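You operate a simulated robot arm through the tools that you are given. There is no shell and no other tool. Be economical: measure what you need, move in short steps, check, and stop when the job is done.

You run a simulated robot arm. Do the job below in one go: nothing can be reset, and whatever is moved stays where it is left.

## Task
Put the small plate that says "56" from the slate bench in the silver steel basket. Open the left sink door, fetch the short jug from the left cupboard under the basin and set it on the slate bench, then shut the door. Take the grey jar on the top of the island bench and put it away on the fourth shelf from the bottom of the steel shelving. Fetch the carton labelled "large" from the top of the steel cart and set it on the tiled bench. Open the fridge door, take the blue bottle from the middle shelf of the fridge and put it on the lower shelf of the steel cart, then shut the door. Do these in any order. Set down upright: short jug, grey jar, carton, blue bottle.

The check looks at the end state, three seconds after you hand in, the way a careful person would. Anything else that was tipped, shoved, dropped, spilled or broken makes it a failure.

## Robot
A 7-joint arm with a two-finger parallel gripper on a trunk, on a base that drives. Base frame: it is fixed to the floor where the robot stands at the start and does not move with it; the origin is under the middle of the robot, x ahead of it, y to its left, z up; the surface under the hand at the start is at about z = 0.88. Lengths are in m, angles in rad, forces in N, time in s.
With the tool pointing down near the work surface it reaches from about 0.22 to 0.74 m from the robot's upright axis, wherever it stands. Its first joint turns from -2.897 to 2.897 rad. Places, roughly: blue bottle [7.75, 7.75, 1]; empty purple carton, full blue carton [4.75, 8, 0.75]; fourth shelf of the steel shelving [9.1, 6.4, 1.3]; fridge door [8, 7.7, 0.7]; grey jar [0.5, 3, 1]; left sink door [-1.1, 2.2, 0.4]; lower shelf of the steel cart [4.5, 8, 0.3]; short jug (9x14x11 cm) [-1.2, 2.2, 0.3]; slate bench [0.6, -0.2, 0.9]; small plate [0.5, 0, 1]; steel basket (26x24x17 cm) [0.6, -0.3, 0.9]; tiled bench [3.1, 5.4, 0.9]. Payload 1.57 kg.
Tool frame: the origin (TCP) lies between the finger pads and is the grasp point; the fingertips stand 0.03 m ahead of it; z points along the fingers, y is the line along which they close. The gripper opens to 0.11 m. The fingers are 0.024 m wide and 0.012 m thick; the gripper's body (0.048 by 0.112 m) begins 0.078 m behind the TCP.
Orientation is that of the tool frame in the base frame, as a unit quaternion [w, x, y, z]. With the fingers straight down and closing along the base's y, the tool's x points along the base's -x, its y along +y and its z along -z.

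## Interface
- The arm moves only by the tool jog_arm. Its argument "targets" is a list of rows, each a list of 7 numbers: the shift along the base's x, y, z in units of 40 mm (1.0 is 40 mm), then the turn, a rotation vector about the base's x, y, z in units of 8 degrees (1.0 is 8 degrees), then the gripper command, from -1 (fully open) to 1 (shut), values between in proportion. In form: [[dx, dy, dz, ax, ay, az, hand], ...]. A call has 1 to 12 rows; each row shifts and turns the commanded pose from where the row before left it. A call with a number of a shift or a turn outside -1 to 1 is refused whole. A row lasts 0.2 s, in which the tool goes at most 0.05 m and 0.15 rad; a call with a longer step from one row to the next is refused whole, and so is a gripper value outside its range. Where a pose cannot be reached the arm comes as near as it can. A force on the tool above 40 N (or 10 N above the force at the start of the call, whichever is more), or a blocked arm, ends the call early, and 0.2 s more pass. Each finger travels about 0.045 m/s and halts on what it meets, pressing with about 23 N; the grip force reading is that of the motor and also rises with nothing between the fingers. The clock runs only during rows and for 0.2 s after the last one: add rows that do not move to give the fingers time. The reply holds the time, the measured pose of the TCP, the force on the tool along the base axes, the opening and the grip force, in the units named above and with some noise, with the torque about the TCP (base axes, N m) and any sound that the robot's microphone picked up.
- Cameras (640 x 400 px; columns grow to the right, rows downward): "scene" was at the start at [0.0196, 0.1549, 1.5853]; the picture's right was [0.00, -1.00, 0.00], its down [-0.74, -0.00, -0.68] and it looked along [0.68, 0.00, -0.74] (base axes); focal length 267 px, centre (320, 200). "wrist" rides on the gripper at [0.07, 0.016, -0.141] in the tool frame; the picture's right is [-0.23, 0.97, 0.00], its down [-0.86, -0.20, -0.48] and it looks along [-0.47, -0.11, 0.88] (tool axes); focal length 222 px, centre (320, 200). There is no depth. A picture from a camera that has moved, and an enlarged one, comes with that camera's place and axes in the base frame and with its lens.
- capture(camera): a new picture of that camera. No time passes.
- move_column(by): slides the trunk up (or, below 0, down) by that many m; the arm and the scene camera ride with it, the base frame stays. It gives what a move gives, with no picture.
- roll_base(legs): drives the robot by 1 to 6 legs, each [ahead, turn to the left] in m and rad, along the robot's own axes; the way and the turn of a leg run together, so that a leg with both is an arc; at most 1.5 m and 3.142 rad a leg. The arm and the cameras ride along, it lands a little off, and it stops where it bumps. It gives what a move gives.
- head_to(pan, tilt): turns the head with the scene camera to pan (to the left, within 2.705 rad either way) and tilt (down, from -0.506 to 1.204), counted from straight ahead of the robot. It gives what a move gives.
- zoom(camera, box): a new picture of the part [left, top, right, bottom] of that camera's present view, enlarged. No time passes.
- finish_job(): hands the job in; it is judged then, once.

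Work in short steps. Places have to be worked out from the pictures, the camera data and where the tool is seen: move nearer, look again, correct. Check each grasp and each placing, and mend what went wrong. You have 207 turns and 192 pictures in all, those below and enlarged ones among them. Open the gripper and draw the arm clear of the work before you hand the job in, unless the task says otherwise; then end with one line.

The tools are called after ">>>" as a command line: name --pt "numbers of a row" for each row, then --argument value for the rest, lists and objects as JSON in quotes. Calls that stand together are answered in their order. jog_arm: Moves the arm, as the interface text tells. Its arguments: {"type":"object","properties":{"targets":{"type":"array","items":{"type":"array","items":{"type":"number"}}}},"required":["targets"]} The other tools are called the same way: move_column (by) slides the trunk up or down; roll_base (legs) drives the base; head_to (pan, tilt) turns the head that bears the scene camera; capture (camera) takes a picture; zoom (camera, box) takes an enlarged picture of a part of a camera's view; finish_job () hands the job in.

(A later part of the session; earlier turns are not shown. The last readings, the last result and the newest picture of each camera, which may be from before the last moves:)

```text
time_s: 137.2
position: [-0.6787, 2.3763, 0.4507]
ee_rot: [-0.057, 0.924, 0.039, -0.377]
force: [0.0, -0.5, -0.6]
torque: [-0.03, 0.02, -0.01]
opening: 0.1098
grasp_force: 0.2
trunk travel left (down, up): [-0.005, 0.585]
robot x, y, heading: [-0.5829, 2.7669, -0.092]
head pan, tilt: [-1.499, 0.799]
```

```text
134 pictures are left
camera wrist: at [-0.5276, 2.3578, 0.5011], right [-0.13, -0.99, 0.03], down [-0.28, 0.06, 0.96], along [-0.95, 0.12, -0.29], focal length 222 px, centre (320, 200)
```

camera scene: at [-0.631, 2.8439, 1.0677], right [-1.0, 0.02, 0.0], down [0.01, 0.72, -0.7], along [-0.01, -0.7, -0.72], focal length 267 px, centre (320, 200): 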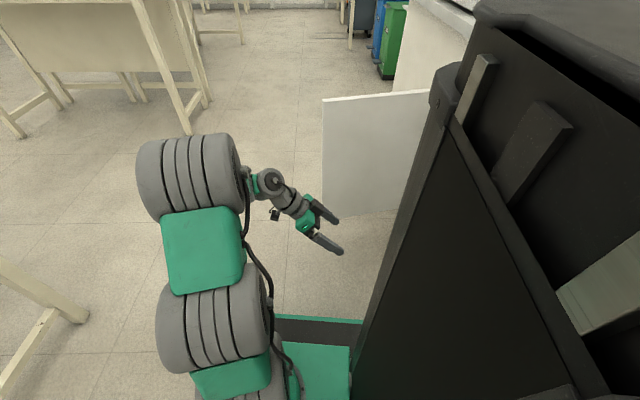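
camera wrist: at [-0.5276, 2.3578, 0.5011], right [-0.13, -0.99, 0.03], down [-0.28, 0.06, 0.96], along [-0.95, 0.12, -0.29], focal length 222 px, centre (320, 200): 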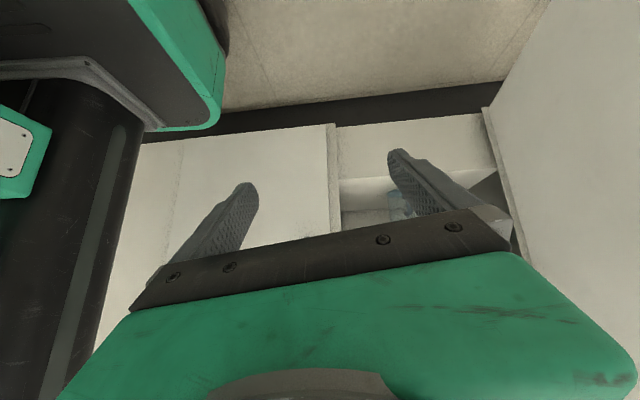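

The arm can now reach low with a strong tilt. I'll shift the base toward (-0.70, 2.62), heading +x, to bring the jug into range.

>>> roll_base --legs '[[0, 0.985], [-0.187, 0], [0, -0.895]]'

>>> capture --camera "wrist"

>>> capture --camera "scene"

```text
time_s: 143.5
position: [-0.7507, 2.2219, 0.4498]
ee_rot: [-0.038, 0.92, 0.087, -0.379]
force: [0.1, 0.1, 0.3]
torque: [-0.02, -0.01, -0.02]
opening: 0.1102
grasp_force: 0.1
trunk travel left (down, up): [-0.005, 0.585]
robot x, y, heading: [-0.702, 2.6175, 0.013]
head pan, tilt: [-1.499, 0.799]
```

```text
133 pictures are left
camera wrist: at [-0.6002, 2.2198, 0.501], right [-0.03, -1.0, 0.03], down [-0.29, 0.03, 0.96], along [-0.96, 0.02, -0.29], focal length 222 px, centre (320, 200)
```

wrist: 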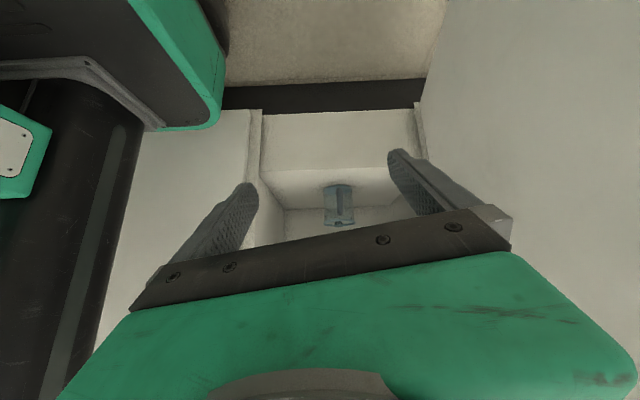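

```text
132 pictures are left
camera scene: at [-0.753, 2.6927, 1.0677], right [-1.0, -0.08, 0.0], down [-0.06, 0.71, -0.7], along [0.06, -0.69, -0.72], focal length 267 px, centre (320, 200)
```

scene: 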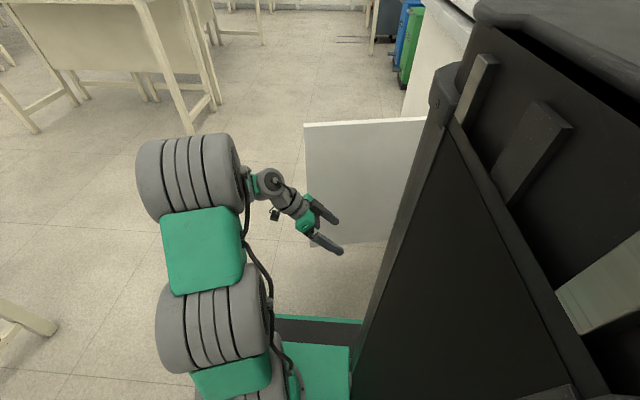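

>>> zoom --camera "wrist" --box '[240, 120, 440, 250]'

```text
3.08 times, centred on (340, 185) of wrist
camera zoom: at [-0.6002, 2.2198, 0.501], right [-0.03, -1.0, 0.03], down [-0.29, 0.03, 0.96], along [-0.96, 0.02, -0.29], focal length 684 px, centre (258, 246)
```

zoom: 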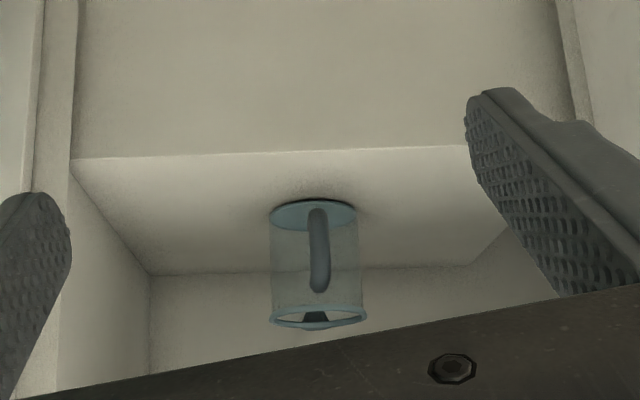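

Floor of the cupboard is z≈0.28; the jug stands at (-1.222, 2.180), rim at 0.39, handle toward +x. I'll square up the roll and move to a pre-grasp in front of the opening.

>>> jog_arm --pt "-0.78 -0.13 0.15 -0.116 0 -0.117 -1" --pt "-0.78 -0.13 0.15 -0.116 0 -0.117 -1" --pt "-0.78 -0.13 0.15 -0.116 0 -0.117 -1" --pt "-0.78 -0.13 0.15 -0.116 0 -0.117 -1" --pt "-0.78 -0.13 0.15 -0.116 0 -0.117 -1" --pt "-0.78 -0.13 0.15 -0.116 0 -0.117 -1" --pt "-0.78 -0.13 0.15 -0.116 0 -0.117 -1" --pt "-0.78 -0.13 0.15 -0.116 0 -0.117 -1" --pt "0 0 0 0 0 0 -1"

>>> capture --camera "wrist"

>>> capture --camera "scene"

```text
time_s: 145.5
position: [-0.9998, 2.1805, 0.4988]
ee_rot: [-0.002, 0.925, 0.002, -0.381]
force: [0.5, 0.0, 0.2]
torque: [0.0, 0.02, 0.03]
opening: 0.1101
grasp_force: 0.1
trunk travel left (down, up): [-0.005, 0.585]
robot x, y, heading: [-0.6983, 2.6155, 0.013]
head pan, tilt: [-1.499, 0.799]
```

```text
130 pictures are left
camera wrist: at [-0.8499, 2.1651, 0.5506], right [-0.16, -0.97, 0.15], down [-0.27, 0.19, 0.94], along [-0.95, 0.11, -0.29], focal length 222 px, centre (320, 200)
```

wrist: 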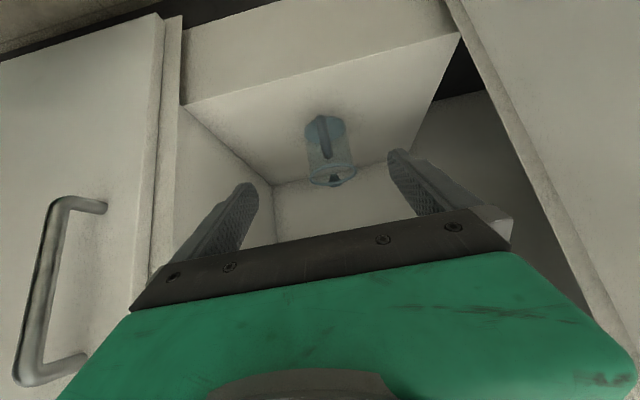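

```text
129 pictures are left
camera scene: at [-0.753, 2.6927, 1.0677], right [-1.0, -0.08, 0.0], down [-0.06, 0.71, -0.7], along [0.06, -0.69, -0.72], focal length 267 px, centre (320, 200)
```

scene: 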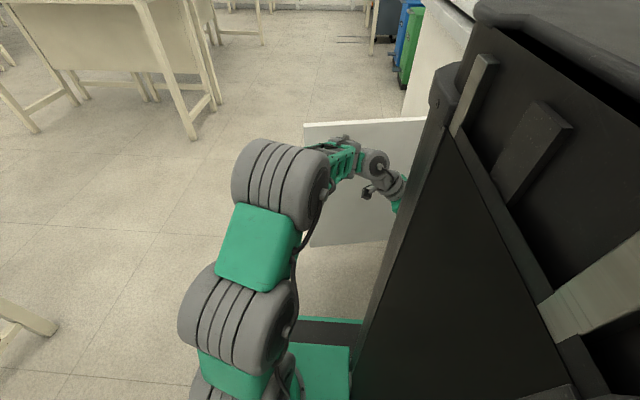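

Jug centre refined to (-1.232, 2.178). Moving in to straddle it.

>>> jog_arm --pt "-0.95 0 -0.32 0 0 0 -1" --pt "-0.95 0 -0.32 0 0 0 -1" --pt "-0.95 -0.06 -0.32 0 0 0 -1" --pt "-0.5 0 -0.5 0 0 0 -1" --pt "0 0 0 0 0 0 -1"

>>> capture --camera "wrist"

```text
time_s: 146.7
position: [-1.1361, 2.1784, 0.4405]
ee_rot: [-0.002, 0.925, 0.002, -0.381]
force: [0.8, -0.4, 0.1]
torque: [-0.02, -0.02, -0.03]
opening: 0.1101
grasp_force: 0.1
trunk travel left (down, up): [-0.005, 0.585]
robot x, y, heading: [-0.6952, 2.6183, 0.004]
head pan, tilt: [-1.499, 0.799]
```

```text
128 pictures are left
camera wrist: at [-0.9854, 2.163, 0.4922], right [-0.16, -0.97, 0.15], down [-0.27, 0.19, 0.94], along [-0.95, 0.11, -0.29], focal length 222 px, centre (320, 200)
```

wrist: 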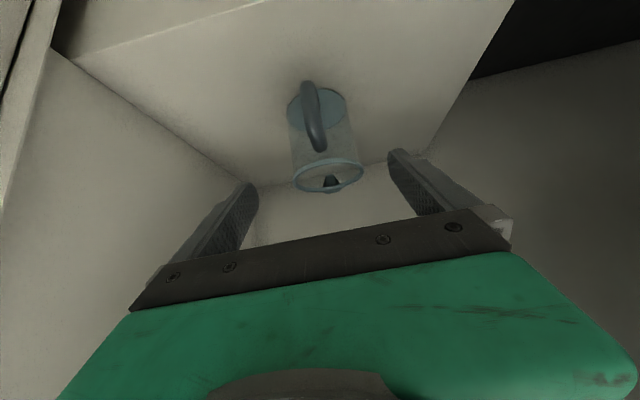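

>>> jog_arm --pt "-0.72 0 -0.71 0 0 0 -1" --pt "-0.72 0 -0.71 0 0 0 -1" --pt "-0.72 -0.03 -0.71 0 0 0 -1" --pt "0 0 0 0 0 0 -1"

>>> capture --camera "wrist"

```text
time_s: 147.7
position: [-1.2211, 2.1761, 0.3548]
ee_rot: [-0.002, 0.924, 0.001, -0.381]
force: [0.3, 0.4, -0.3]
torque: [0.04, 0.0, -0.06]
opening: 0.11
grasp_force: 0.1
trunk travel left (down, up): [-0.005, 0.585]
robot x, y, heading: [-0.6984, 2.6215, 0.012]
head pan, tilt: [-1.499, 0.799]
```

```text
127 pictures are left
camera wrist: at [-1.0714, 2.161, 0.406], right [-0.16, -0.97, 0.15], down [-0.27, 0.19, 0.94], along [-0.95, 0.11, -0.29], focal length 222 px, centre (320, 200)
```

wrist: 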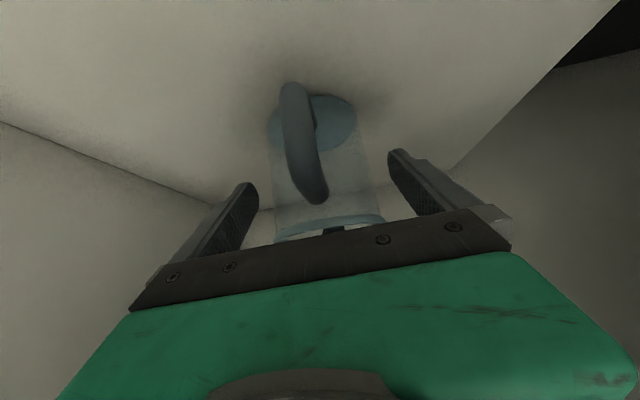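

The fingers straddle the jug without touching. Closing.

>>> jog_arm --pt "0 0 0 0 0 0 -0.7" --pt "0 0 0 0 0 0 -0.3" --pt "0 0 0 0 0 0 0" --pt "0 0 0 0 0 0 0.2" --pt "0 0 0 0 0 0 0.2" --pt "0 0 0 0 0 0 0.2"

```text
time_s: 149.1
position: [-1.2207, 2.1761, 0.3544]
ee_rot: [-0.003, 0.924, 0.001, -0.381]
force: [-0.1, -0.1, 0.6]
torque: [-0.03, 0.03, -0.01]
opening: 0.0835
grasp_force: 22.4
trunk travel left (down, up): [-0.005, 0.585]
robot x, y, heading: [-0.6963, 2.6158, 0.009]
head pan, tilt: [-1.499, 0.799]
```

Gripped at 0.0835. Lift a little and withdraw straight out.

>>> jog_arm --pt "0 0 0.4 0 0 0 0.3" --pt "0 0 0.4 0 0 0 0.3" --pt "0.5 0 0.2 0 0 0 0.3" --pt "0.8 0 0.2 0 0 0 0.3" --pt "0.8 0 0.2 0 0 0 0.3" --pt "0.8 0 0.2 0 0 0 0.3" --pt "0.8 0 0.2 0 0 0 0.3" --pt "0.8 0 0.2 0 0 0 0.3" --pt "0.8 0 0.2 0 0 0 0.3" --pt "0.8 0 0.2 0 0 0 0.3" --pt "0.8 0 0 0 0 0 0.3"

>>> capture --camera "wrist"

>>> capture --camera "scene"

```text
time_s: 151.5
position: [-0.9453, 2.1769, 0.4513]
ee_rot: [-0.003, 0.925, 0.001, -0.381]
force: [0.0, 0.1, -0.7]
torque: [-0.01, -0.02, 0.02]
opening: 0.0833
grasp_force: 23.3
trunk travel left (down, up): [-0.005, 0.585]
robot x, y, heading: [-0.6979, 2.6193, 0.012]
head pan, tilt: [-1.499, 0.799]
```

```text
126 pictures are left
camera wrist: at [-0.7955, 2.162, 0.5028], right [-0.16, -0.97, 0.15], down [-0.27, 0.19, 0.94], along [-0.95, 0.11, -0.29], focal length 222 px, centre (320, 200)
```

wrist: 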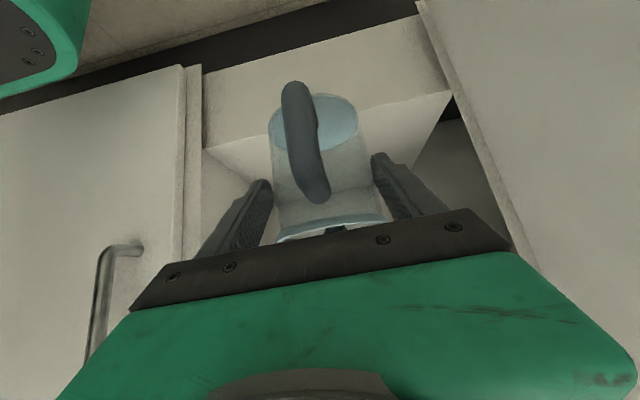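

```text
125 pictures are left
camera scene: at [-0.7532, 2.6926, 1.0677], right [-1.0, -0.08, 0.0], down [-0.06, 0.71, -0.7], along [0.06, -0.69, -0.72], focal length 267 px, centre (320, 200)
```

scene: 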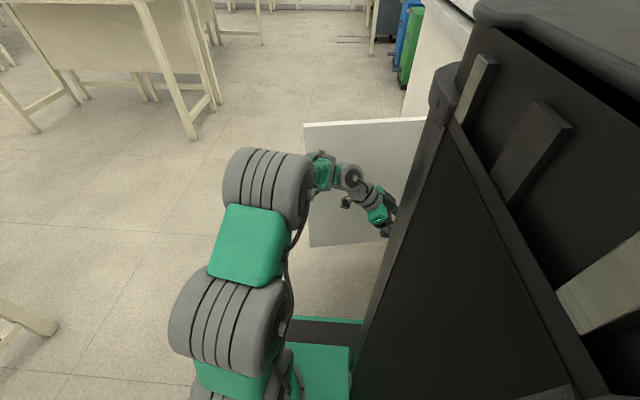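

The jug is out and upright. I'll drive out into the aisle, turn so the arm is on the bench side, and raise the trunk.

>>> roll_base --legs '[[0.32, 0], [0, 1.56]]'

>>> move_column --by 0.4

>>> move_column --by 0.18

>>> head_to --pan -1.2 --tilt 0.6

>>> capture --camera "scene"

```text
time_s: 157.4
position: [0.0613, 2.3704, 0.4515]
ee_rot: [0.265, 0.657, 0.651, -0.273]
force: [0.5, 0.6, -1.1]
torque: [0.0, 0.0, 0.0]
opening: 0.0833
grasp_force: 22.9
trunk travel left (down, up): [-0.005, 0.585]
robot x, y, heading: [-0.3785, 2.6228, 1.567]
head pan, tilt: [-1.499, 0.799]
```

```text
time_s: 161.3
position: [0.0598, 2.371, 0.852]
ee_rot: [0.266, 0.656, 0.651, -0.273]
force: [0.0, 0.8, -2.1]
torque: [0.05, 0.03, -0.01]
opening: 0.0832
grasp_force: 23.2
trunk travel left (down, up): [-0.405, 0.185]
robot x, y, heading: [-0.378, 2.6238, 1.573]
head pan, tilt: [-1.499, 0.799]
```

```text
time_s: 163.3
position: [0.0614, 2.3698, 1.0327]
ee_rot: [0.266, 0.657, 0.651, -0.272]
force: [-0.3, -0.3, -1.1]
torque: [-0.02, 0.03, -0.05]
opening: 0.0835
grasp_force: 23.1
trunk travel left (down, up): [-0.585, 0.005]
robot x, y, heading: [-0.3799, 2.6234, 1.571]
head pan, tilt: [-1.499, 0.799]
```

```text
time_s: 164.1
position: [0.0617, 2.3703, 1.0315]
ee_rot: [0.265, 0.657, 0.651, -0.273]
force: [-0.1, 0.1, -0.5]
torque: [0.03, 0.04, -0.03]
opening: 0.0833
grasp_force: 22.8
trunk travel left (down, up): [-0.585, 0.005]
robot x, y, heading: [-0.3766, 2.627, 1.571]
head pan, tilt: [-1.201, 0.6]
```

```text
124 pictures are left
camera scene: at [-0.4505, 2.5952, 1.6645], right [0.36, -0.93, 0.0], down [-0.53, -0.2, -0.82], along [0.77, 0.3, -0.57], focal length 267 px, centre (320, 200)
```

scene: 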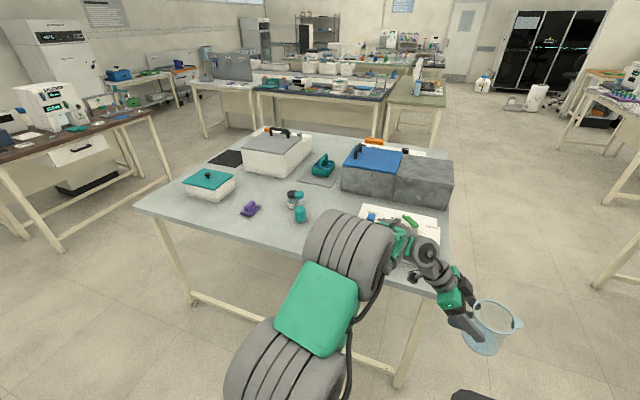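

Jug held well. Raise the arm 0.2 m more, then reverse down the aisle to the slate bench.

>>> jog_arm --pt "0 0 0.8 0 0 0 0.3" --pt "0 0 0.8 0 0 0 0.3" --pt "0 0 0.8 0 0 0 0.3" --pt "0 0 0.8 0 0 0 0.3" --pt "0 0 0.8 0 0 0 0.3" --pt "0 0 0.8 0 0 0 0.3"

>>> roll_base --legs '[[0, 0.1], [-1.2, 0], [-1.15, 0], [0, -0.1]]'

>>> head_to --pan -1.5 --tilt 0.8

>>> capture --camera "scene"

```text
time_s: 165.5
position: [0.0607, 2.3707, 1.2221]
ee_rot: [0.266, 0.656, 0.651, -0.274]
force: [0.1, 0.4, -0.8]
torque: [0.01, 0.01, 0.0]
opening: 0.0833
grasp_force: 22.7
trunk travel left (down, up): [-0.585, 0.005]
robot x, y, heading: [-0.3797, 2.6193, 1.573]
head pan, tilt: [-1.201, 0.6]
```

```text
time_s: 178.1
position: [0.2934, 0.0262, 1.2226]
ee_rot: [0.265, 0.658, 0.649, -0.274]
force: [-1.0, -0.7, -1.3]
torque: [0.03, -0.01, 0.03]
opening: 0.0833
grasp_force: 23.4
trunk travel left (down, up): [-0.585, 0.005]
robot x, y, heading: [-0.144, 0.2824, 1.565]
head pan, tilt: [-1.201, 0.6]
```

```text
time_s: 178.9
position: [0.2931, 0.0278, 1.2231]
ee_rot: [0.265, 0.659, 0.649, -0.274]
force: [-0.1, 0.3, -0.8]
torque: [-0.01, -0.02, -0.01]
opening: 0.0833
grasp_force: 22.9
trunk travel left (down, up): [-0.585, 0.005]
robot x, y, heading: [-0.1453, 0.2812, 1.567]
head pan, tilt: [-1.499, 0.799]
```

```text
123 pictures are left
camera scene: at [-0.2179, 0.229, 1.6477], right [0.07, -1.0, 0.0], down [-0.72, -0.05, -0.7], along [0.7, 0.05, -0.72], focal length 267 px, centre (320, 200)
```

scene: 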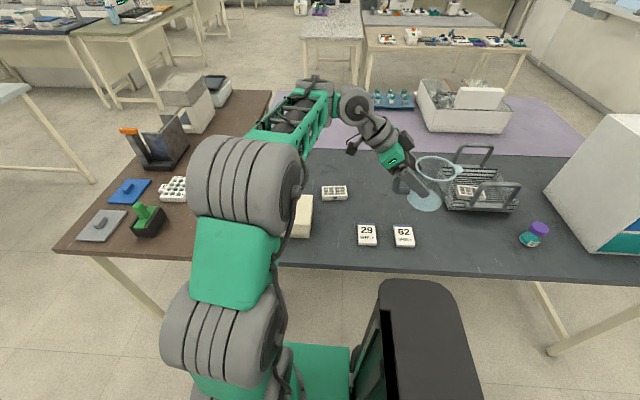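

Over the bench. Extending to a clear spot at about (0.50, 0.01), then lowering to just above the surface.

>>> jog_arm --pt "0.87 -0.05 0 0 0 0 0.3" --pt "0.87 -0.05 0 0 0 0 0.3" --pt "0.87 -0.05 0 0 0 0 0.3" --pt "0.87 -0.05 -0.2 0 0 0 0.3" --pt "0.87 -0.05 -0.4 0 0 0 0.3" --pt "0.87 -0.05 -0.4 0 0 0 0.3" --pt "0 0 -0.9 0 0 0 0.3" --pt "0 0 -0.9 0 0 0 0.3" --pt "0 0 -0.9 0 0 0 0.3" --pt "0 0 -0.9 0 0 0 0.3" --pt "0 0 -0.9 0 0 0 0.3" --pt "0 0 0 0 0 0 0.3"

>>> capture --camera "scene"

>>> capture --camera "wrist"

```text
time_s: 181.5
position: [0.4292, 0.0229, 0.9841]
ee_rot: [0.266, 0.658, 0.649, -0.274]
force: [-0.2, 0.2, -1.5]
torque: [0.0, 0.02, -0.02]
opening: 0.0836
grasp_force: 23.1
out of reach, approached as far as the arm can: row 4, 5, 6
trunk travel left (down, up): [-0.585, 0.005]
robot x, y, heading: [-0.1427, 0.2835, 1.561]
head pan, tilt: [-1.499, 0.799]
```

```text
122 pictures are left
camera scene: at [-0.2178, 0.2289, 1.6477], right [0.07, -1.0, 0.0], down [-0.72, -0.05, -0.7], along [0.7, 0.05, -0.72], focal length 267 px, centre (320, 200)
```

scene: 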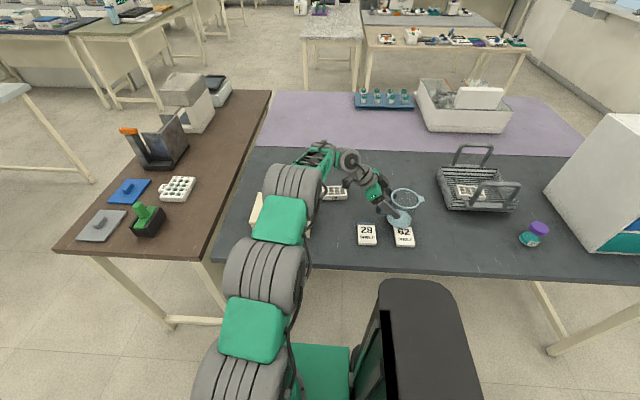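

```text
121 pictures are left
camera wrist: at [0.45, 0.1727, 1.0348], right [0.97, -0.18, 0.15], down [-0.2, -0.27, 0.94], along [-0.13, -0.95, -0.29], focal length 222 px, centre (320, 200)
```

wrist: 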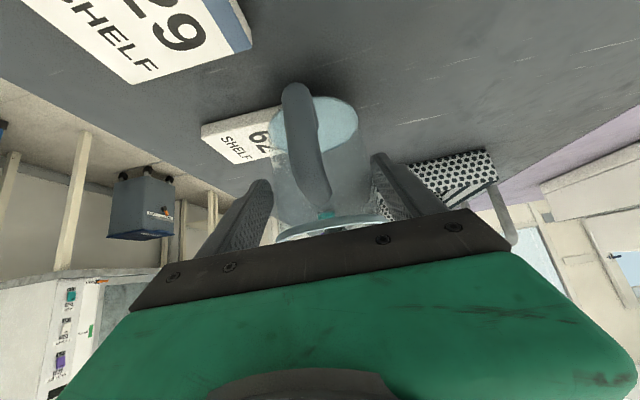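

The jug would overlap the "62" tag here, so I need ~7 cm more in x. I'll raise, reverse the base 0.25 m so the bench is squarely to the right, and re-extend.

>>> jog_arm --pt "0 0 0.9 0 0 0 0.3" --pt "0 0 0.9 0 0 0 0.3" --pt "0 0 0.9 0 0 0 0.3" --pt "0 0 0.9 0 0 0 0.3" --pt "0 0 0.9 0 0 0 0.3" --pt "-0.3 0 0.9 0 0 0 0.3"

>>> roll_base --legs '[[-0.25, 0]]'

>>> jog_arm --pt "0 0.8 0 0 0 0 0.3" --pt "0 0.8 0 0 0 0 0.3" --pt "0 0.8 0 0 0 0 0.3" --pt "0.2 0.8 0 0 0 0 0.3" --pt "0.4 0.8 0 0 0 0 0.3" --pt "0.4 0.8 0 0 0 0 0.3" --pt "0.5 0.8 -0.3 0 0 0 0.3" --pt "0.5 0.2 -0.8 0 0 0 0.3" --pt "0.5 0 -0.8 0 0 0 0.3" --pt "0.3 0 -0.8 0 0 0 0.3" --pt "0 0 0 0 0 0 0.3"

>>> capture --camera "scene"

```text
time_s: 182.9
position: [0.4137, 0.0228, 1.1982]
ee_rot: [0.265, 0.659, 0.649, -0.273]
force: [-0.2, -0.6, -1.1]
torque: [0.0, -0.01, 0.0]
opening: 0.0834
grasp_force: 23.1
out of reach, approached as far as the arm can: row 6
trunk travel left (down, up): [-0.585, 0.005]
robot x, y, heading: [-0.1428, 0.2797, 1.567]
head pan, tilt: [-1.499, 0.799]
```

```text
time_s: 184.7
position: [0.4134, -0.2301, 1.1975]
ee_rot: [0.265, 0.658, 0.649, -0.272]
force: [0.0, -0.1, -1.5]
torque: [0.03, -0.01, 0.03]
opening: 0.0834
grasp_force: 22.5
trunk travel left (down, up): [-0.585, 0.005]
robot x, y, heading: [-0.1471, 0.0314, 1.566]
head pan, tilt: [-1.499, 0.799]
```

```text
time_s: 187.1
position: [0.4552, -0.0405, 1.0432]
ee_rot: [0.265, 0.659, 0.649, -0.274]
force: [-0.4, 0.5, -0.2]
torque: [0.0, -0.02, 0.0]
opening: 0.0834
grasp_force: 23.1
out of reach, approached as far as the arm can: row 2, 3, 4, 5, 6, 7, 9
trunk travel left (down, up): [-0.585, 0.005]
robot x, y, heading: [-0.1452, 0.0305, 1.562]
head pan, tilt: [-1.499, 0.799]
```

```text
120 pictures are left
camera scene: at [-0.2194, -0.0226, 1.6477], right [0.07, -1.0, 0.0], down [-0.72, -0.05, -0.7], along [0.7, 0.05, -0.72], focal length 267 px, centre (320, 200)
```

scene: 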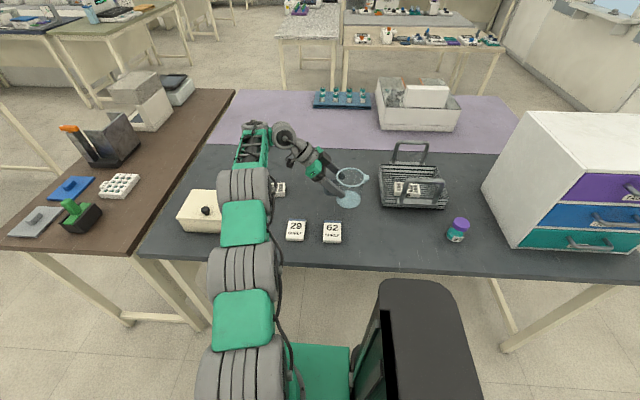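

Reach is limited near here, so I'll use the clear spot between the "62" tag and the basket: jug centre about (0.465, -0.12).

>>> jog_arm --pt "0.1 -0.55 0 0 0 0 0.3" --pt "0.1 -0.55 -0.4 0 0 0 0.3" --pt "0.1 -0.5 -0.5 0 0 0 0.3" --pt "0.1 0 -0.5 0 0 0 0.3" --pt "0 0 0 0 0 0 0.3"

>>> capture --camera "scene"

>>> capture --camera "wrist"

```text
time_s: 188.3
position: [0.4721, -0.1047, 0.9867]
ee_rot: [0.266, 0.658, 0.649, -0.273]
force: [-0.5, -0.3, -0.3]
torque: [0.01, 0.0, -0.01]
opening: 0.0835
grasp_force: 23.0
trunk travel left (down, up): [-0.585, 0.005]
robot x, y, heading: [-0.143, 0.0283, 1.564]
head pan, tilt: [-1.499, 0.799]
```

```text
119 pictures are left
camera scene: at [-0.2193, -0.0224, 1.6477], right [0.07, -1.0, 0.0], down [-0.72, -0.05, -0.7], along [0.7, 0.05, -0.72], focal length 267 px, centre (320, 200)
```

scene: 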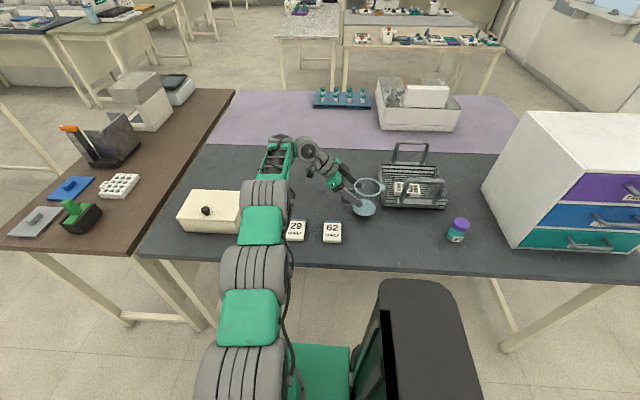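

```text
118 pictures are left
camera wrist: at [0.4914, 0.0459, 1.0389], right [0.97, -0.18, 0.15], down [-0.2, -0.27, 0.94], along [-0.13, -0.95, -0.29], focal length 222 px, centre (320, 200)
```

wrist: 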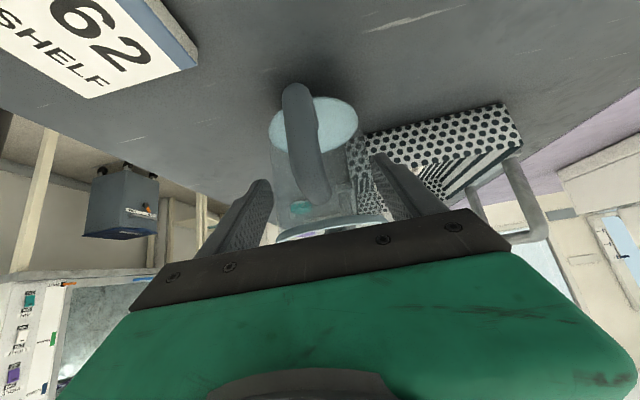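

Clear on all sides. Lowering the last 3 cm gently.

>>> jog_arm --pt "0 0 -0.35 0 0 0 0.3" --pt "0 0 -0.25 0 0 0 0.3" --pt "0 0 -0.1 0 0 0 0.3" --pt "0 0 0 0 0 0 0.3"

```text
time_s: 189.3
position: [0.4721, -0.1043, 0.9629]
ee_rot: [0.268, 0.659, 0.648, -0.271]
force: [-0.4, -1.5, 21.6]
torque: [-0.24, 0.21, -0.05]
opening: 0.0836
grasp_force: 22.9
trunk travel left (down, up): [-0.585, 0.005]
robot x, y, heading: [-0.1457, 0.0296, 1.566]
head pan, tilt: [-1.499, 0.799]
```

Touchdown. Ease up slightly, release, and back off along the tool axis.

>>> jog_arm --pt "0 0 0.07 0 0 0 0.3" --pt "0 0 0 0 0 0 -0.4" --pt "0 0 0 0 0 0 -0.7" --pt "0 0 0 0 0 0 -0.95" --pt "0 0 0 0 0 0 -0.95" --pt "0 0.35 0.35 0 0 0 -0.95" --pt "0 0.6 0.6 0 0 0 -0.95" --pt "0 0.6 0.6 0 0 0 -0.95" --pt "0 0.6 0.6 0 0 0 -0.95" --pt "0 0.3 0.9 0 0 0 -0.95" --pt "0 0 0.9 0 0 0 -0.95"

>>> capture --camera "wrist"

>>> capture --camera "scene"

```text
time_s: 191.7
position: [0.4325, -0.0232, 1.0851]
ee_rot: [0.265, 0.658, 0.649, -0.274]
force: [0.2, 0.8, -0.4]
torque: [0.0, -0.01, 0.01]
opening: 0.107
grasp_force: 0.0
out of reach, approached as far as the arm can: row 8, 9, 10, 11
trunk travel left (down, up): [-0.585, 0.005]
robot x, y, heading: [-0.1464, 0.0324, 1.566]
head pan, tilt: [-1.499, 0.799]
```

```text
117 pictures are left
camera wrist: at [0.4505, 0.1262, 1.1366], right [0.97, -0.18, 0.15], down [-0.2, -0.27, 0.94], along [-0.13, -0.95, -0.29], focal length 222 px, centre (320, 200)
```

wrist: 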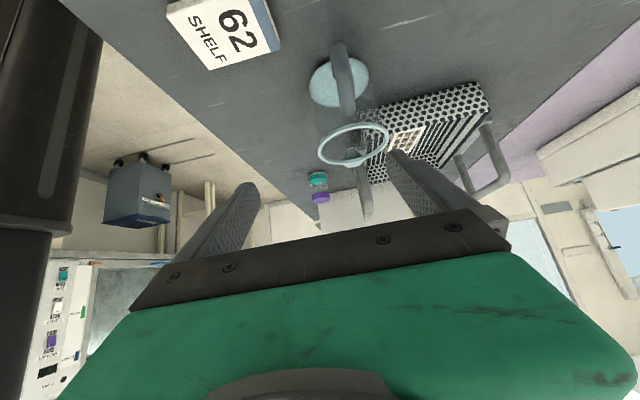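

```text
116 pictures are left
camera scene: at [-0.2197, -0.0227, 1.6476], right [0.07, -1.0, 0.0], down [-0.72, -0.05, -0.7], along [0.7, 0.05, -0.72], focal length 267 px, centre (320, 200)
```

scene: 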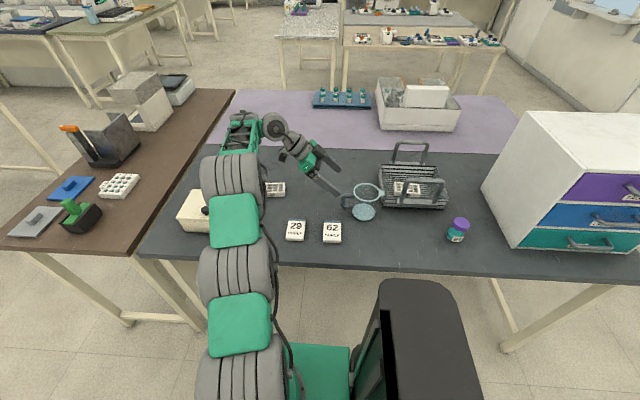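

The jug stands upright on the bench. Now retract and go back to shut the sink door: I'll drive up the aisle, turn to face −y with the arm on the cupboard side.

>>> jog_arm --pt "-0.3 0 0.8 0 0 0 0" --pt "-0.6 0 0.8 0 0 0 1" --pt "-0.8 0 0.7 0 0 0 1" --pt "-0.9 0 0.4 0 0 0 1" --pt "-0.9 0 0.4 0 0 0 1" --pt "-0.9 0 0.2 0 0 0 1" --pt "-0.5 0 0 0 0 0 1"

>>> roll_base --legs '[[0, 0.13], [1.35, 0], [0, -0.13], [0, 3.14]]'

>>> head_to --pan -2.2 --tilt 0.7

>>> capture --camera "scene"

```text
time_s: 193.3
position: [0.2325, -0.0256, 1.204]
ee_rot: [0.265, 0.659, 0.649, -0.274]
force: [0.5, -0.4, -0.3]
torque: [-0.01, -0.02, 0.02]
opening: 0.0
grasp_force: 18.8
out of reach, approached as far as the arm can: row 1
trunk travel left (down, up): [-0.585, 0.005]
robot x, y, heading: [-0.1458, 0.0319, 1.561]
head pan, tilt: [-1.499, 0.799]
```

```text
time_s: 208.6
position: [-0.6943, 1.411, 1.204]
ee_rot: [-0.27, 0.658, -0.649, -0.269]
force: [-0.9, -0.2, 0.8]
torque: [-0.03, -0.02, 0.03]
opening: 0.0
grasp_force: 21.3
trunk travel left (down, up): [-0.585, 0.005]
robot x, y, heading: [-0.3101, 1.3645, -1.547]
head pan, tilt: [-1.499, 0.799]
```

```text
time_s: 209.7
position: [-0.6939, 1.4102, 1.2036]
ee_rot: [-0.27, 0.658, -0.649, -0.269]
force: [0.6, -0.5, 0.7]
torque: [0.01, -0.03, -0.01]
opening: 0.0
grasp_force: 21.4
trunk travel left (down, up): [-0.585, 0.005]
robot x, y, heading: [-0.3093, 1.3678, -1.549]
head pan, tilt: [-2.201, 0.7]
```

```text
115 pictures are left
camera scene: at [-0.2287, 1.4766, 1.6559], right [0.57, 0.82, 0.0], down [0.53, -0.37, -0.76], along [-0.63, 0.44, -0.64], focal length 267 px, centre (320, 200)
```

scene: 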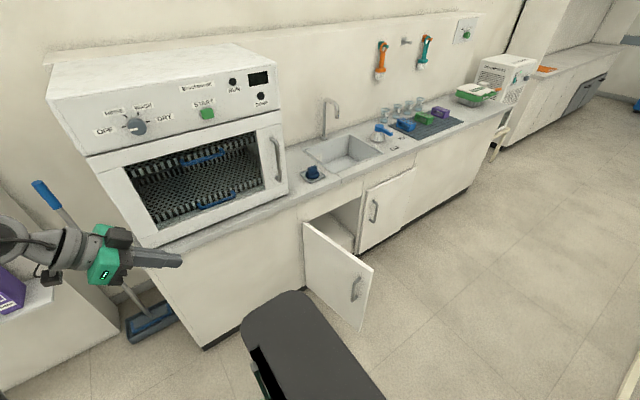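

Door is ~78° open with its tip at (-0.66, 2.05). The tool points +y, which is handy for pushing; I'll lower the trunk and reverse up to just short of the door.

>>> move_column --by -0.4

>>> move_column --by -0.18

>>> roll_base --legs '[[0, 0.156], [-0.5, 0], [0, -0.177]]'

>>> capture --camera "wrist"

>>> capture --camera "scene"

```text
time_s: 213.5
position: [-0.6939, 1.4114, 0.8033]
ee_rot: [-0.271, 0.658, -0.65, -0.268]
force: [0.1, 0.2, -0.1]
torque: [-0.05, -0.02, 0.02]
opening: 0.0
grasp_force: 21.5
trunk travel left (down, up): [-0.185, 0.405]
robot x, y, heading: [-0.3121, 1.3666, -1.546]
head pan, tilt: [-2.201, 0.7]
```

```text
time_s: 215.5
position: [-0.6946, 1.4104, 0.623]
ee_rot: [-0.27, 0.658, -0.65, -0.269]
force: [0.3, -0.2, -0.2]
torque: [-0.01, 0.0, -0.01]
opening: 0.0
grasp_force: 21.5
trunk travel left (down, up): [-0.005, 0.585]
robot x, y, heading: [-0.311, 1.3657, -1.549]
head pan, tilt: [-2.201, 0.7]
```

```text
time_s: 219.8
position: [-0.78, 1.9069, 0.6238]
ee_rot: [0.273, -0.651, 0.657, 0.265]
force: [-0.1, -0.2, -0.1]
torque: [-0.01, 0.02, 0.01]
opening: 0.0004
grasp_force: 21.2
trunk travel left (down, up): [-0.005, 0.585]
robot x, y, heading: [-0.4, 1.8506, -1.571]
head pan, tilt: [-2.201, 0.7]
```

```text
114 pictures are left
camera wrist: at [-0.7973, 1.76, 0.675], right [-0.97, 0.17, 0.15], down [0.2, 0.27, 0.94], along [0.12, 0.95, -0.29], focal length 222 px, centre (320, 200)
```

wrist: 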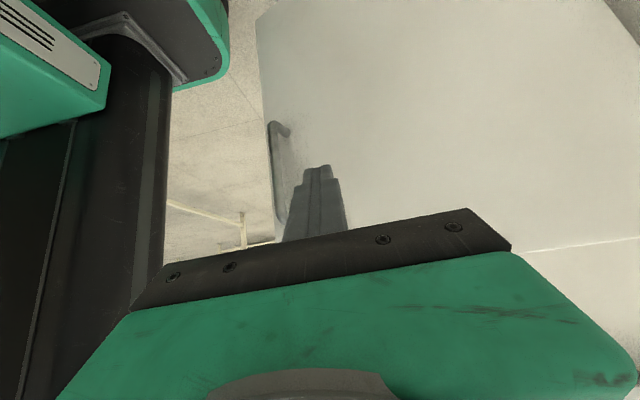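

```text
113 pictures are left
camera scene: at [-0.3139, 1.9631, 1.0759], right [0.59, 0.81, 0.0], down [0.52, -0.38, -0.76], along [-0.62, 0.45, -0.64], focal length 267 px, centre (320, 200)
```

scene: 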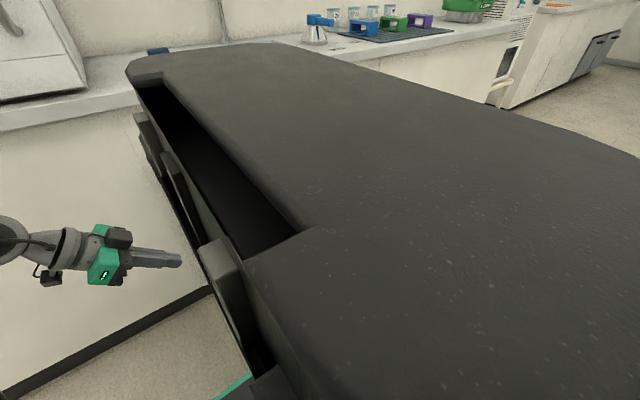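

The closed fingers will meet the door between handle and hinge. Reversing 0.15 m to push, then extending toward the cupboard.

>>> roll_base --legs '[[-0.15, 0]]'

>>> jog_arm --pt "-0.5 0.3 0 0 0 0 1" --pt "-0.5 0.4 0 0 0 0 1" --pt "-0.5 0.4 0 0 0 0 1" --pt "-0.5 0.4 0 0 0 0 1"

>>> capture --camera "wrist"

```text
time_s: 221.2
position: [-0.7804, 2.0574, 0.624]
ee_rot: [0.273, -0.651, 0.656, 0.266]
force: [-1.0, 0.0, -0.2]
torque: [-0.02, 0.04, -0.01]
opening: 0.0001
grasp_force: 21.3
trunk travel left (down, up): [-0.005, 0.585]
robot x, y, heading: [-0.4014, 2.0, -1.571]
head pan, tilt: [-2.201, 0.7]
```

```text
time_s: 222.2
position: [-0.8601, 2.118, 0.6236]
ee_rot: [0.273, -0.651, 0.656, 0.266]
force: [-0.7, 0.3, -0.3]
torque: [0.01, 0.01, -0.03]
opening: 0.0
grasp_force: 21.4
trunk travel left (down, up): [-0.005, 0.585]
robot x, y, heading: [-0.4027, 2.0007, -1.57]
head pan, tilt: [-2.201, 0.7]
```

```text
112 pictures are left
camera wrist: at [-0.8776, 1.9708, 0.6741], right [-0.97, 0.17, 0.15], down [0.2, 0.27, 0.94], along [0.12, 0.95, -0.29], focal length 222 px, centre (320, 200)
```

wrist: 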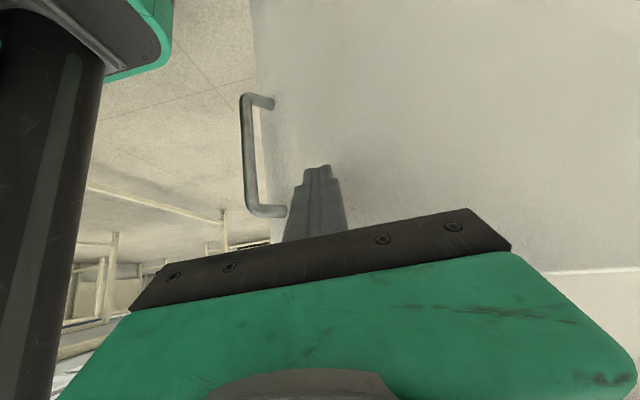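

Door is at ~50°. I'll yaw the hand 45° toward the cupboard while continuing the arc so the fingertips lead.

>>> jog_arm --pt "-0.3 0.45 0 0 0 0.95 1" --pt "-0.35 0.45 0 0 0 0.95 1" --pt "-0.35 0.42 0 0 0 0.95 1" --pt "-0.4 0.4 0 0 0 0.95 1" --pt "-0.4 0.4 0 0 0 0.95 1" --pt "-0.4 0.4 0 0 0 0.95 1" --pt "0 0 0 0 0 0 1"

>>> capture --camera "wrist"

```text
time_s: 223.8
position: [-0.9479, 2.219, 0.6233]
ee_rot: [-0.149, 0.855, -0.352, -0.351]
force: [0.1, -0.3, -0.4]
torque: [-0.04, 0.02, 0.03]
opening: 0.0002
grasp_force: 20.9
trunk travel left (down, up): [-0.005, 0.585]
robot x, y, heading: [-0.4, 2.0042, -1.57]
head pan, tilt: [-2.201, 0.7]
```

```text
111 pictures are left
camera wrist: at [-0.8539, 2.1033, 0.6745], right [-0.8, -0.58, 0.15], down [-0.05, 0.33, 0.94], along [-0.59, 0.75, -0.29], focal length 222 px, centre (320, 200)
```

wrist: 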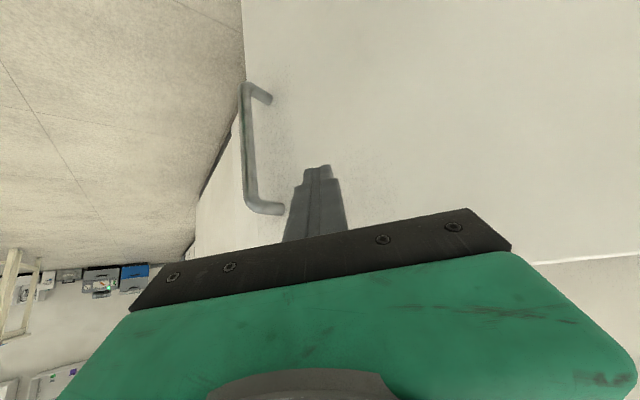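

>>> jog_arm --pt "-0.5 0.15 0 0 0 0.4 1" --pt "-0.5 0.1 0 0 0 0.4 1" --pt "-0.5 0.05 0 0 0 0.4 1" --pt "-0.4 0 0 0 0 0.4 1" --pt "-0.3 0 0 0 0 0 1"

>>> capture --camera "wrist"

```text
time_s: 225.0
position: [-1.0374, 2.2298, 0.6231]
ee_rot: [-0.109, 0.889, -0.256, -0.365]
force: [0.4, 0.7, 0.4]
torque: [-0.05, 0.0, -0.03]
opening: 0.0001
grasp_force: 21.4
trunk travel left (down, up): [-0.005, 0.585]
robot x, y, heading: [-0.4046, 2.0018, -1.571]
head pan, tilt: [-2.201, 0.7]
```

```text
110 pictures are left
camera wrist: at [-0.918, 2.1383, 0.6756], right [-0.66, -0.74, 0.15], down [-0.12, 0.31, 0.94], along [-0.74, 0.6, -0.29], focal length 222 px, centre (320, 200)
```

wrist: 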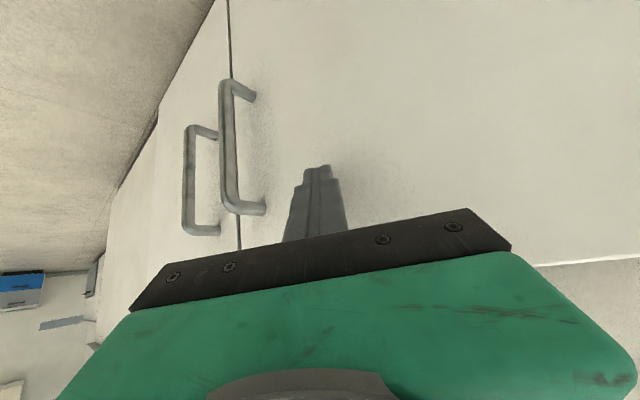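

Nearly shut. Pressing in a few more millimetres until contact force shows it is fully closed.

>>> jog_arm --pt "-0.2 0 0 0 0 0 1" --pt "-0.2 0 0 0 0 0 1" --pt "-0.2 0 0 0 0 0 1" --pt "-0.2 0 0 0 0 0 1"

>>> capture --camera "wrist"

```text
time_s: 225.4
position: [-1.0369, 2.2311, 0.6245]
ee_rot: [-0.109, 0.89, -0.258, -0.36]
force: [24.8, -9.7, 9.1]
torque: [-0.06, -0.09, 0.13]
opening: 0.0
grasp_force: 20.9
trunk travel left (down, up): [-0.005, 0.585]
robot x, y, heading: [-0.4026, 2.0017, -1.571]
head pan, tilt: [-2.201, 0.7]
stopped in row 1: the force on the tool passed its limit at 54 N (the readings are from after the stop); the commanded pose is now the measured one
```

```text
109 pictures are left
camera wrist: at [-0.9203, 2.1381, 0.6772], right [-0.66, -0.73, 0.15], down [-0.13, 0.31, 0.94], along [-0.74, 0.6, -0.3], focal length 222 px, centre (320, 200)
```

wrist: 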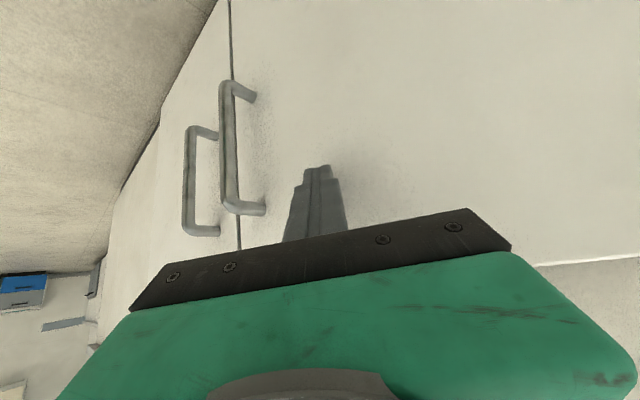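

The door is fully shut. Retract, raise the trunk, turn around in the aisle and drive alongside the island bench.

>>> jog_arm --pt "0.8 -0.2 0 0 0 0 1" --pt "0.9 -0.3 0 0 0 -0.5 1" --pt "0.9 -0.4 0 0 0 -0.8 1" --pt "0.9 -0.4 0 0 0 -0.8 0.5" --pt "0.9 -0.5 0.2 0 0 -0.8 0" --pt "0.6 -0.5 0.2 0 0 -0.8 -0.5" --pt "0 -0.5 0.2 0 0 -0.8 -1" --pt "0 -0.5 0.2 0 0 -0.8 -1" --pt "0 0 0 0 0 -0.8 -1"

>>> move_column --by 0.4

>>> move_column --by 0.18

>>> head_to --pan -1.2 --tilt 0.7

>>> roll_base --legs '[[0, 2.9], [1.15, 0], [0, 0.24]]'

>>> capture --camera "scene"

```text
time_s: 227.4
position: [-0.8387, 2.099, 0.6547]
ee_rot: [-0.249, 0.702, -0.603, -0.284]
force: [0.6, 0.3, 0.7]
torque: [-0.03, 0.03, 0.05]
opening: 0.11
grasp_force: 0.1
trunk travel left (down, up): [-0.005, 0.585]
robot x, y, heading: [-0.4008, 2.0042, -1.569]
head pan, tilt: [-2.201, 0.7]
```

```text
time_s: 231.2
position: [-0.8397, 2.0985, 1.0542]
ee_rot: [-0.248, 0.704, -0.603, -0.283]
force: [0.8, -0.8, 1.2]
torque: [0.01, -0.01, 0.03]
opening: 0.1102
grasp_force: 0.0
trunk travel left (down, up): [-0.405, 0.185]
robot x, y, heading: [-0.4016, 2.0044, -1.57]
head pan, tilt: [-2.201, 0.7]
```

```text
time_s: 233.2
position: [-0.8389, 2.0989, 1.2332]
ee_rot: [-0.248, 0.704, -0.602, -0.284]
force: [-0.5, -0.6, -1.0]
torque: [0.0, 0.01, 0.0]
opening: 0.11
grasp_force: 0.1
trunk travel left (down, up): [-0.585, 0.005]
robot x, y, heading: [-0.4011, 2.0017, -1.573]
head pan, tilt: [-2.201, 0.7]
```

```text
time_s: 234.5
position: [-0.8386, 2.098, 1.2348]
ee_rot: [-0.248, 0.703, -0.603, -0.283]
force: [-0.5, 0.2, 0.1]
torque: [0.0, -0.01, 0.0]
opening: 0.11
grasp_force: 0.0
trunk travel left (down, up): [-0.585, 0.005]
robot x, y, heading: [-0.4016, 2.0033, -1.575]
head pan, tilt: [-1.201, 0.7]
```

```text
time_s: 247.9
position: [0.3084, 3.021, 1.2341]
ee_rot: [0.285, 0.601, 0.705, -0.248]
force: [-0.3, -0.1, 0.4]
torque: [-0.03, 0.01, -0.01]
opening: 0.11
grasp_force: 0.1
trunk travel left (down, up): [-0.585, 0.005]
robot x, y, heading: [-0.1313, 3.1183, 1.57]
head pan, tilt: [-1.201, 0.7]
```

```text
108 pictures are left
camera scene: at [-0.2063, 3.0853, 1.6559], right [0.36, -0.93, 0.0], down [-0.6, -0.24, -0.76], along [0.71, 0.28, -0.64], focal length 267 px, centre (320, 200)
```

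scene: 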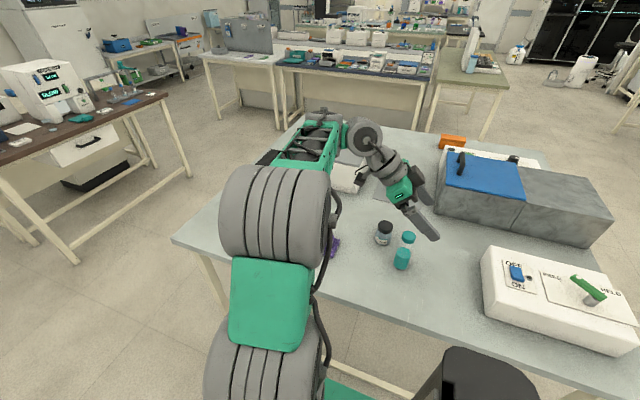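

>>> zoom --camera "scene" --box '[320, 190, 460, 290]'

>>> zoom --camera "wrist" --box '[0, 0, 640, 400]'

```text
4.00 times, centred on (390, 240) of scene
camera zoom: at [-0.2063, 3.0853, 1.6559], right [0.36, -0.93, 0.0], down [-0.6, -0.24, -0.76], along [0.71, 0.28, -0.64], focal length 1067 px, centre (40, 40)
```

zoom: 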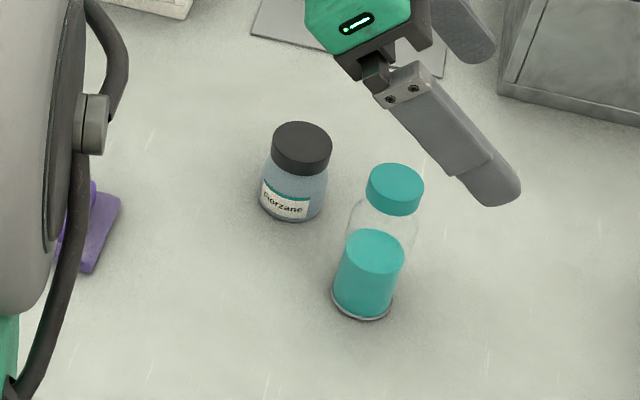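

```text
1.00 times, centred on (320, 200) of wrist (not enlarged: the box is as wide or as high as the picture)
camera zoom: at [0.3026, 3.1711, 1.287], right [0.99, -0.01, 0.15], down [-0.15, -0.31, 0.94], along [0.04, -0.95, -0.3], focal length 222 px, centre (320, 200)
```

zoom: 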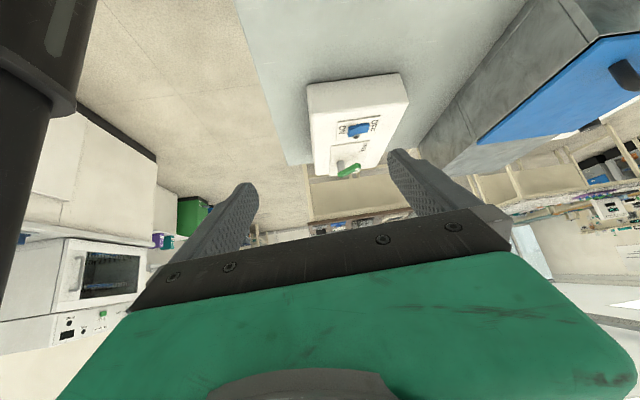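

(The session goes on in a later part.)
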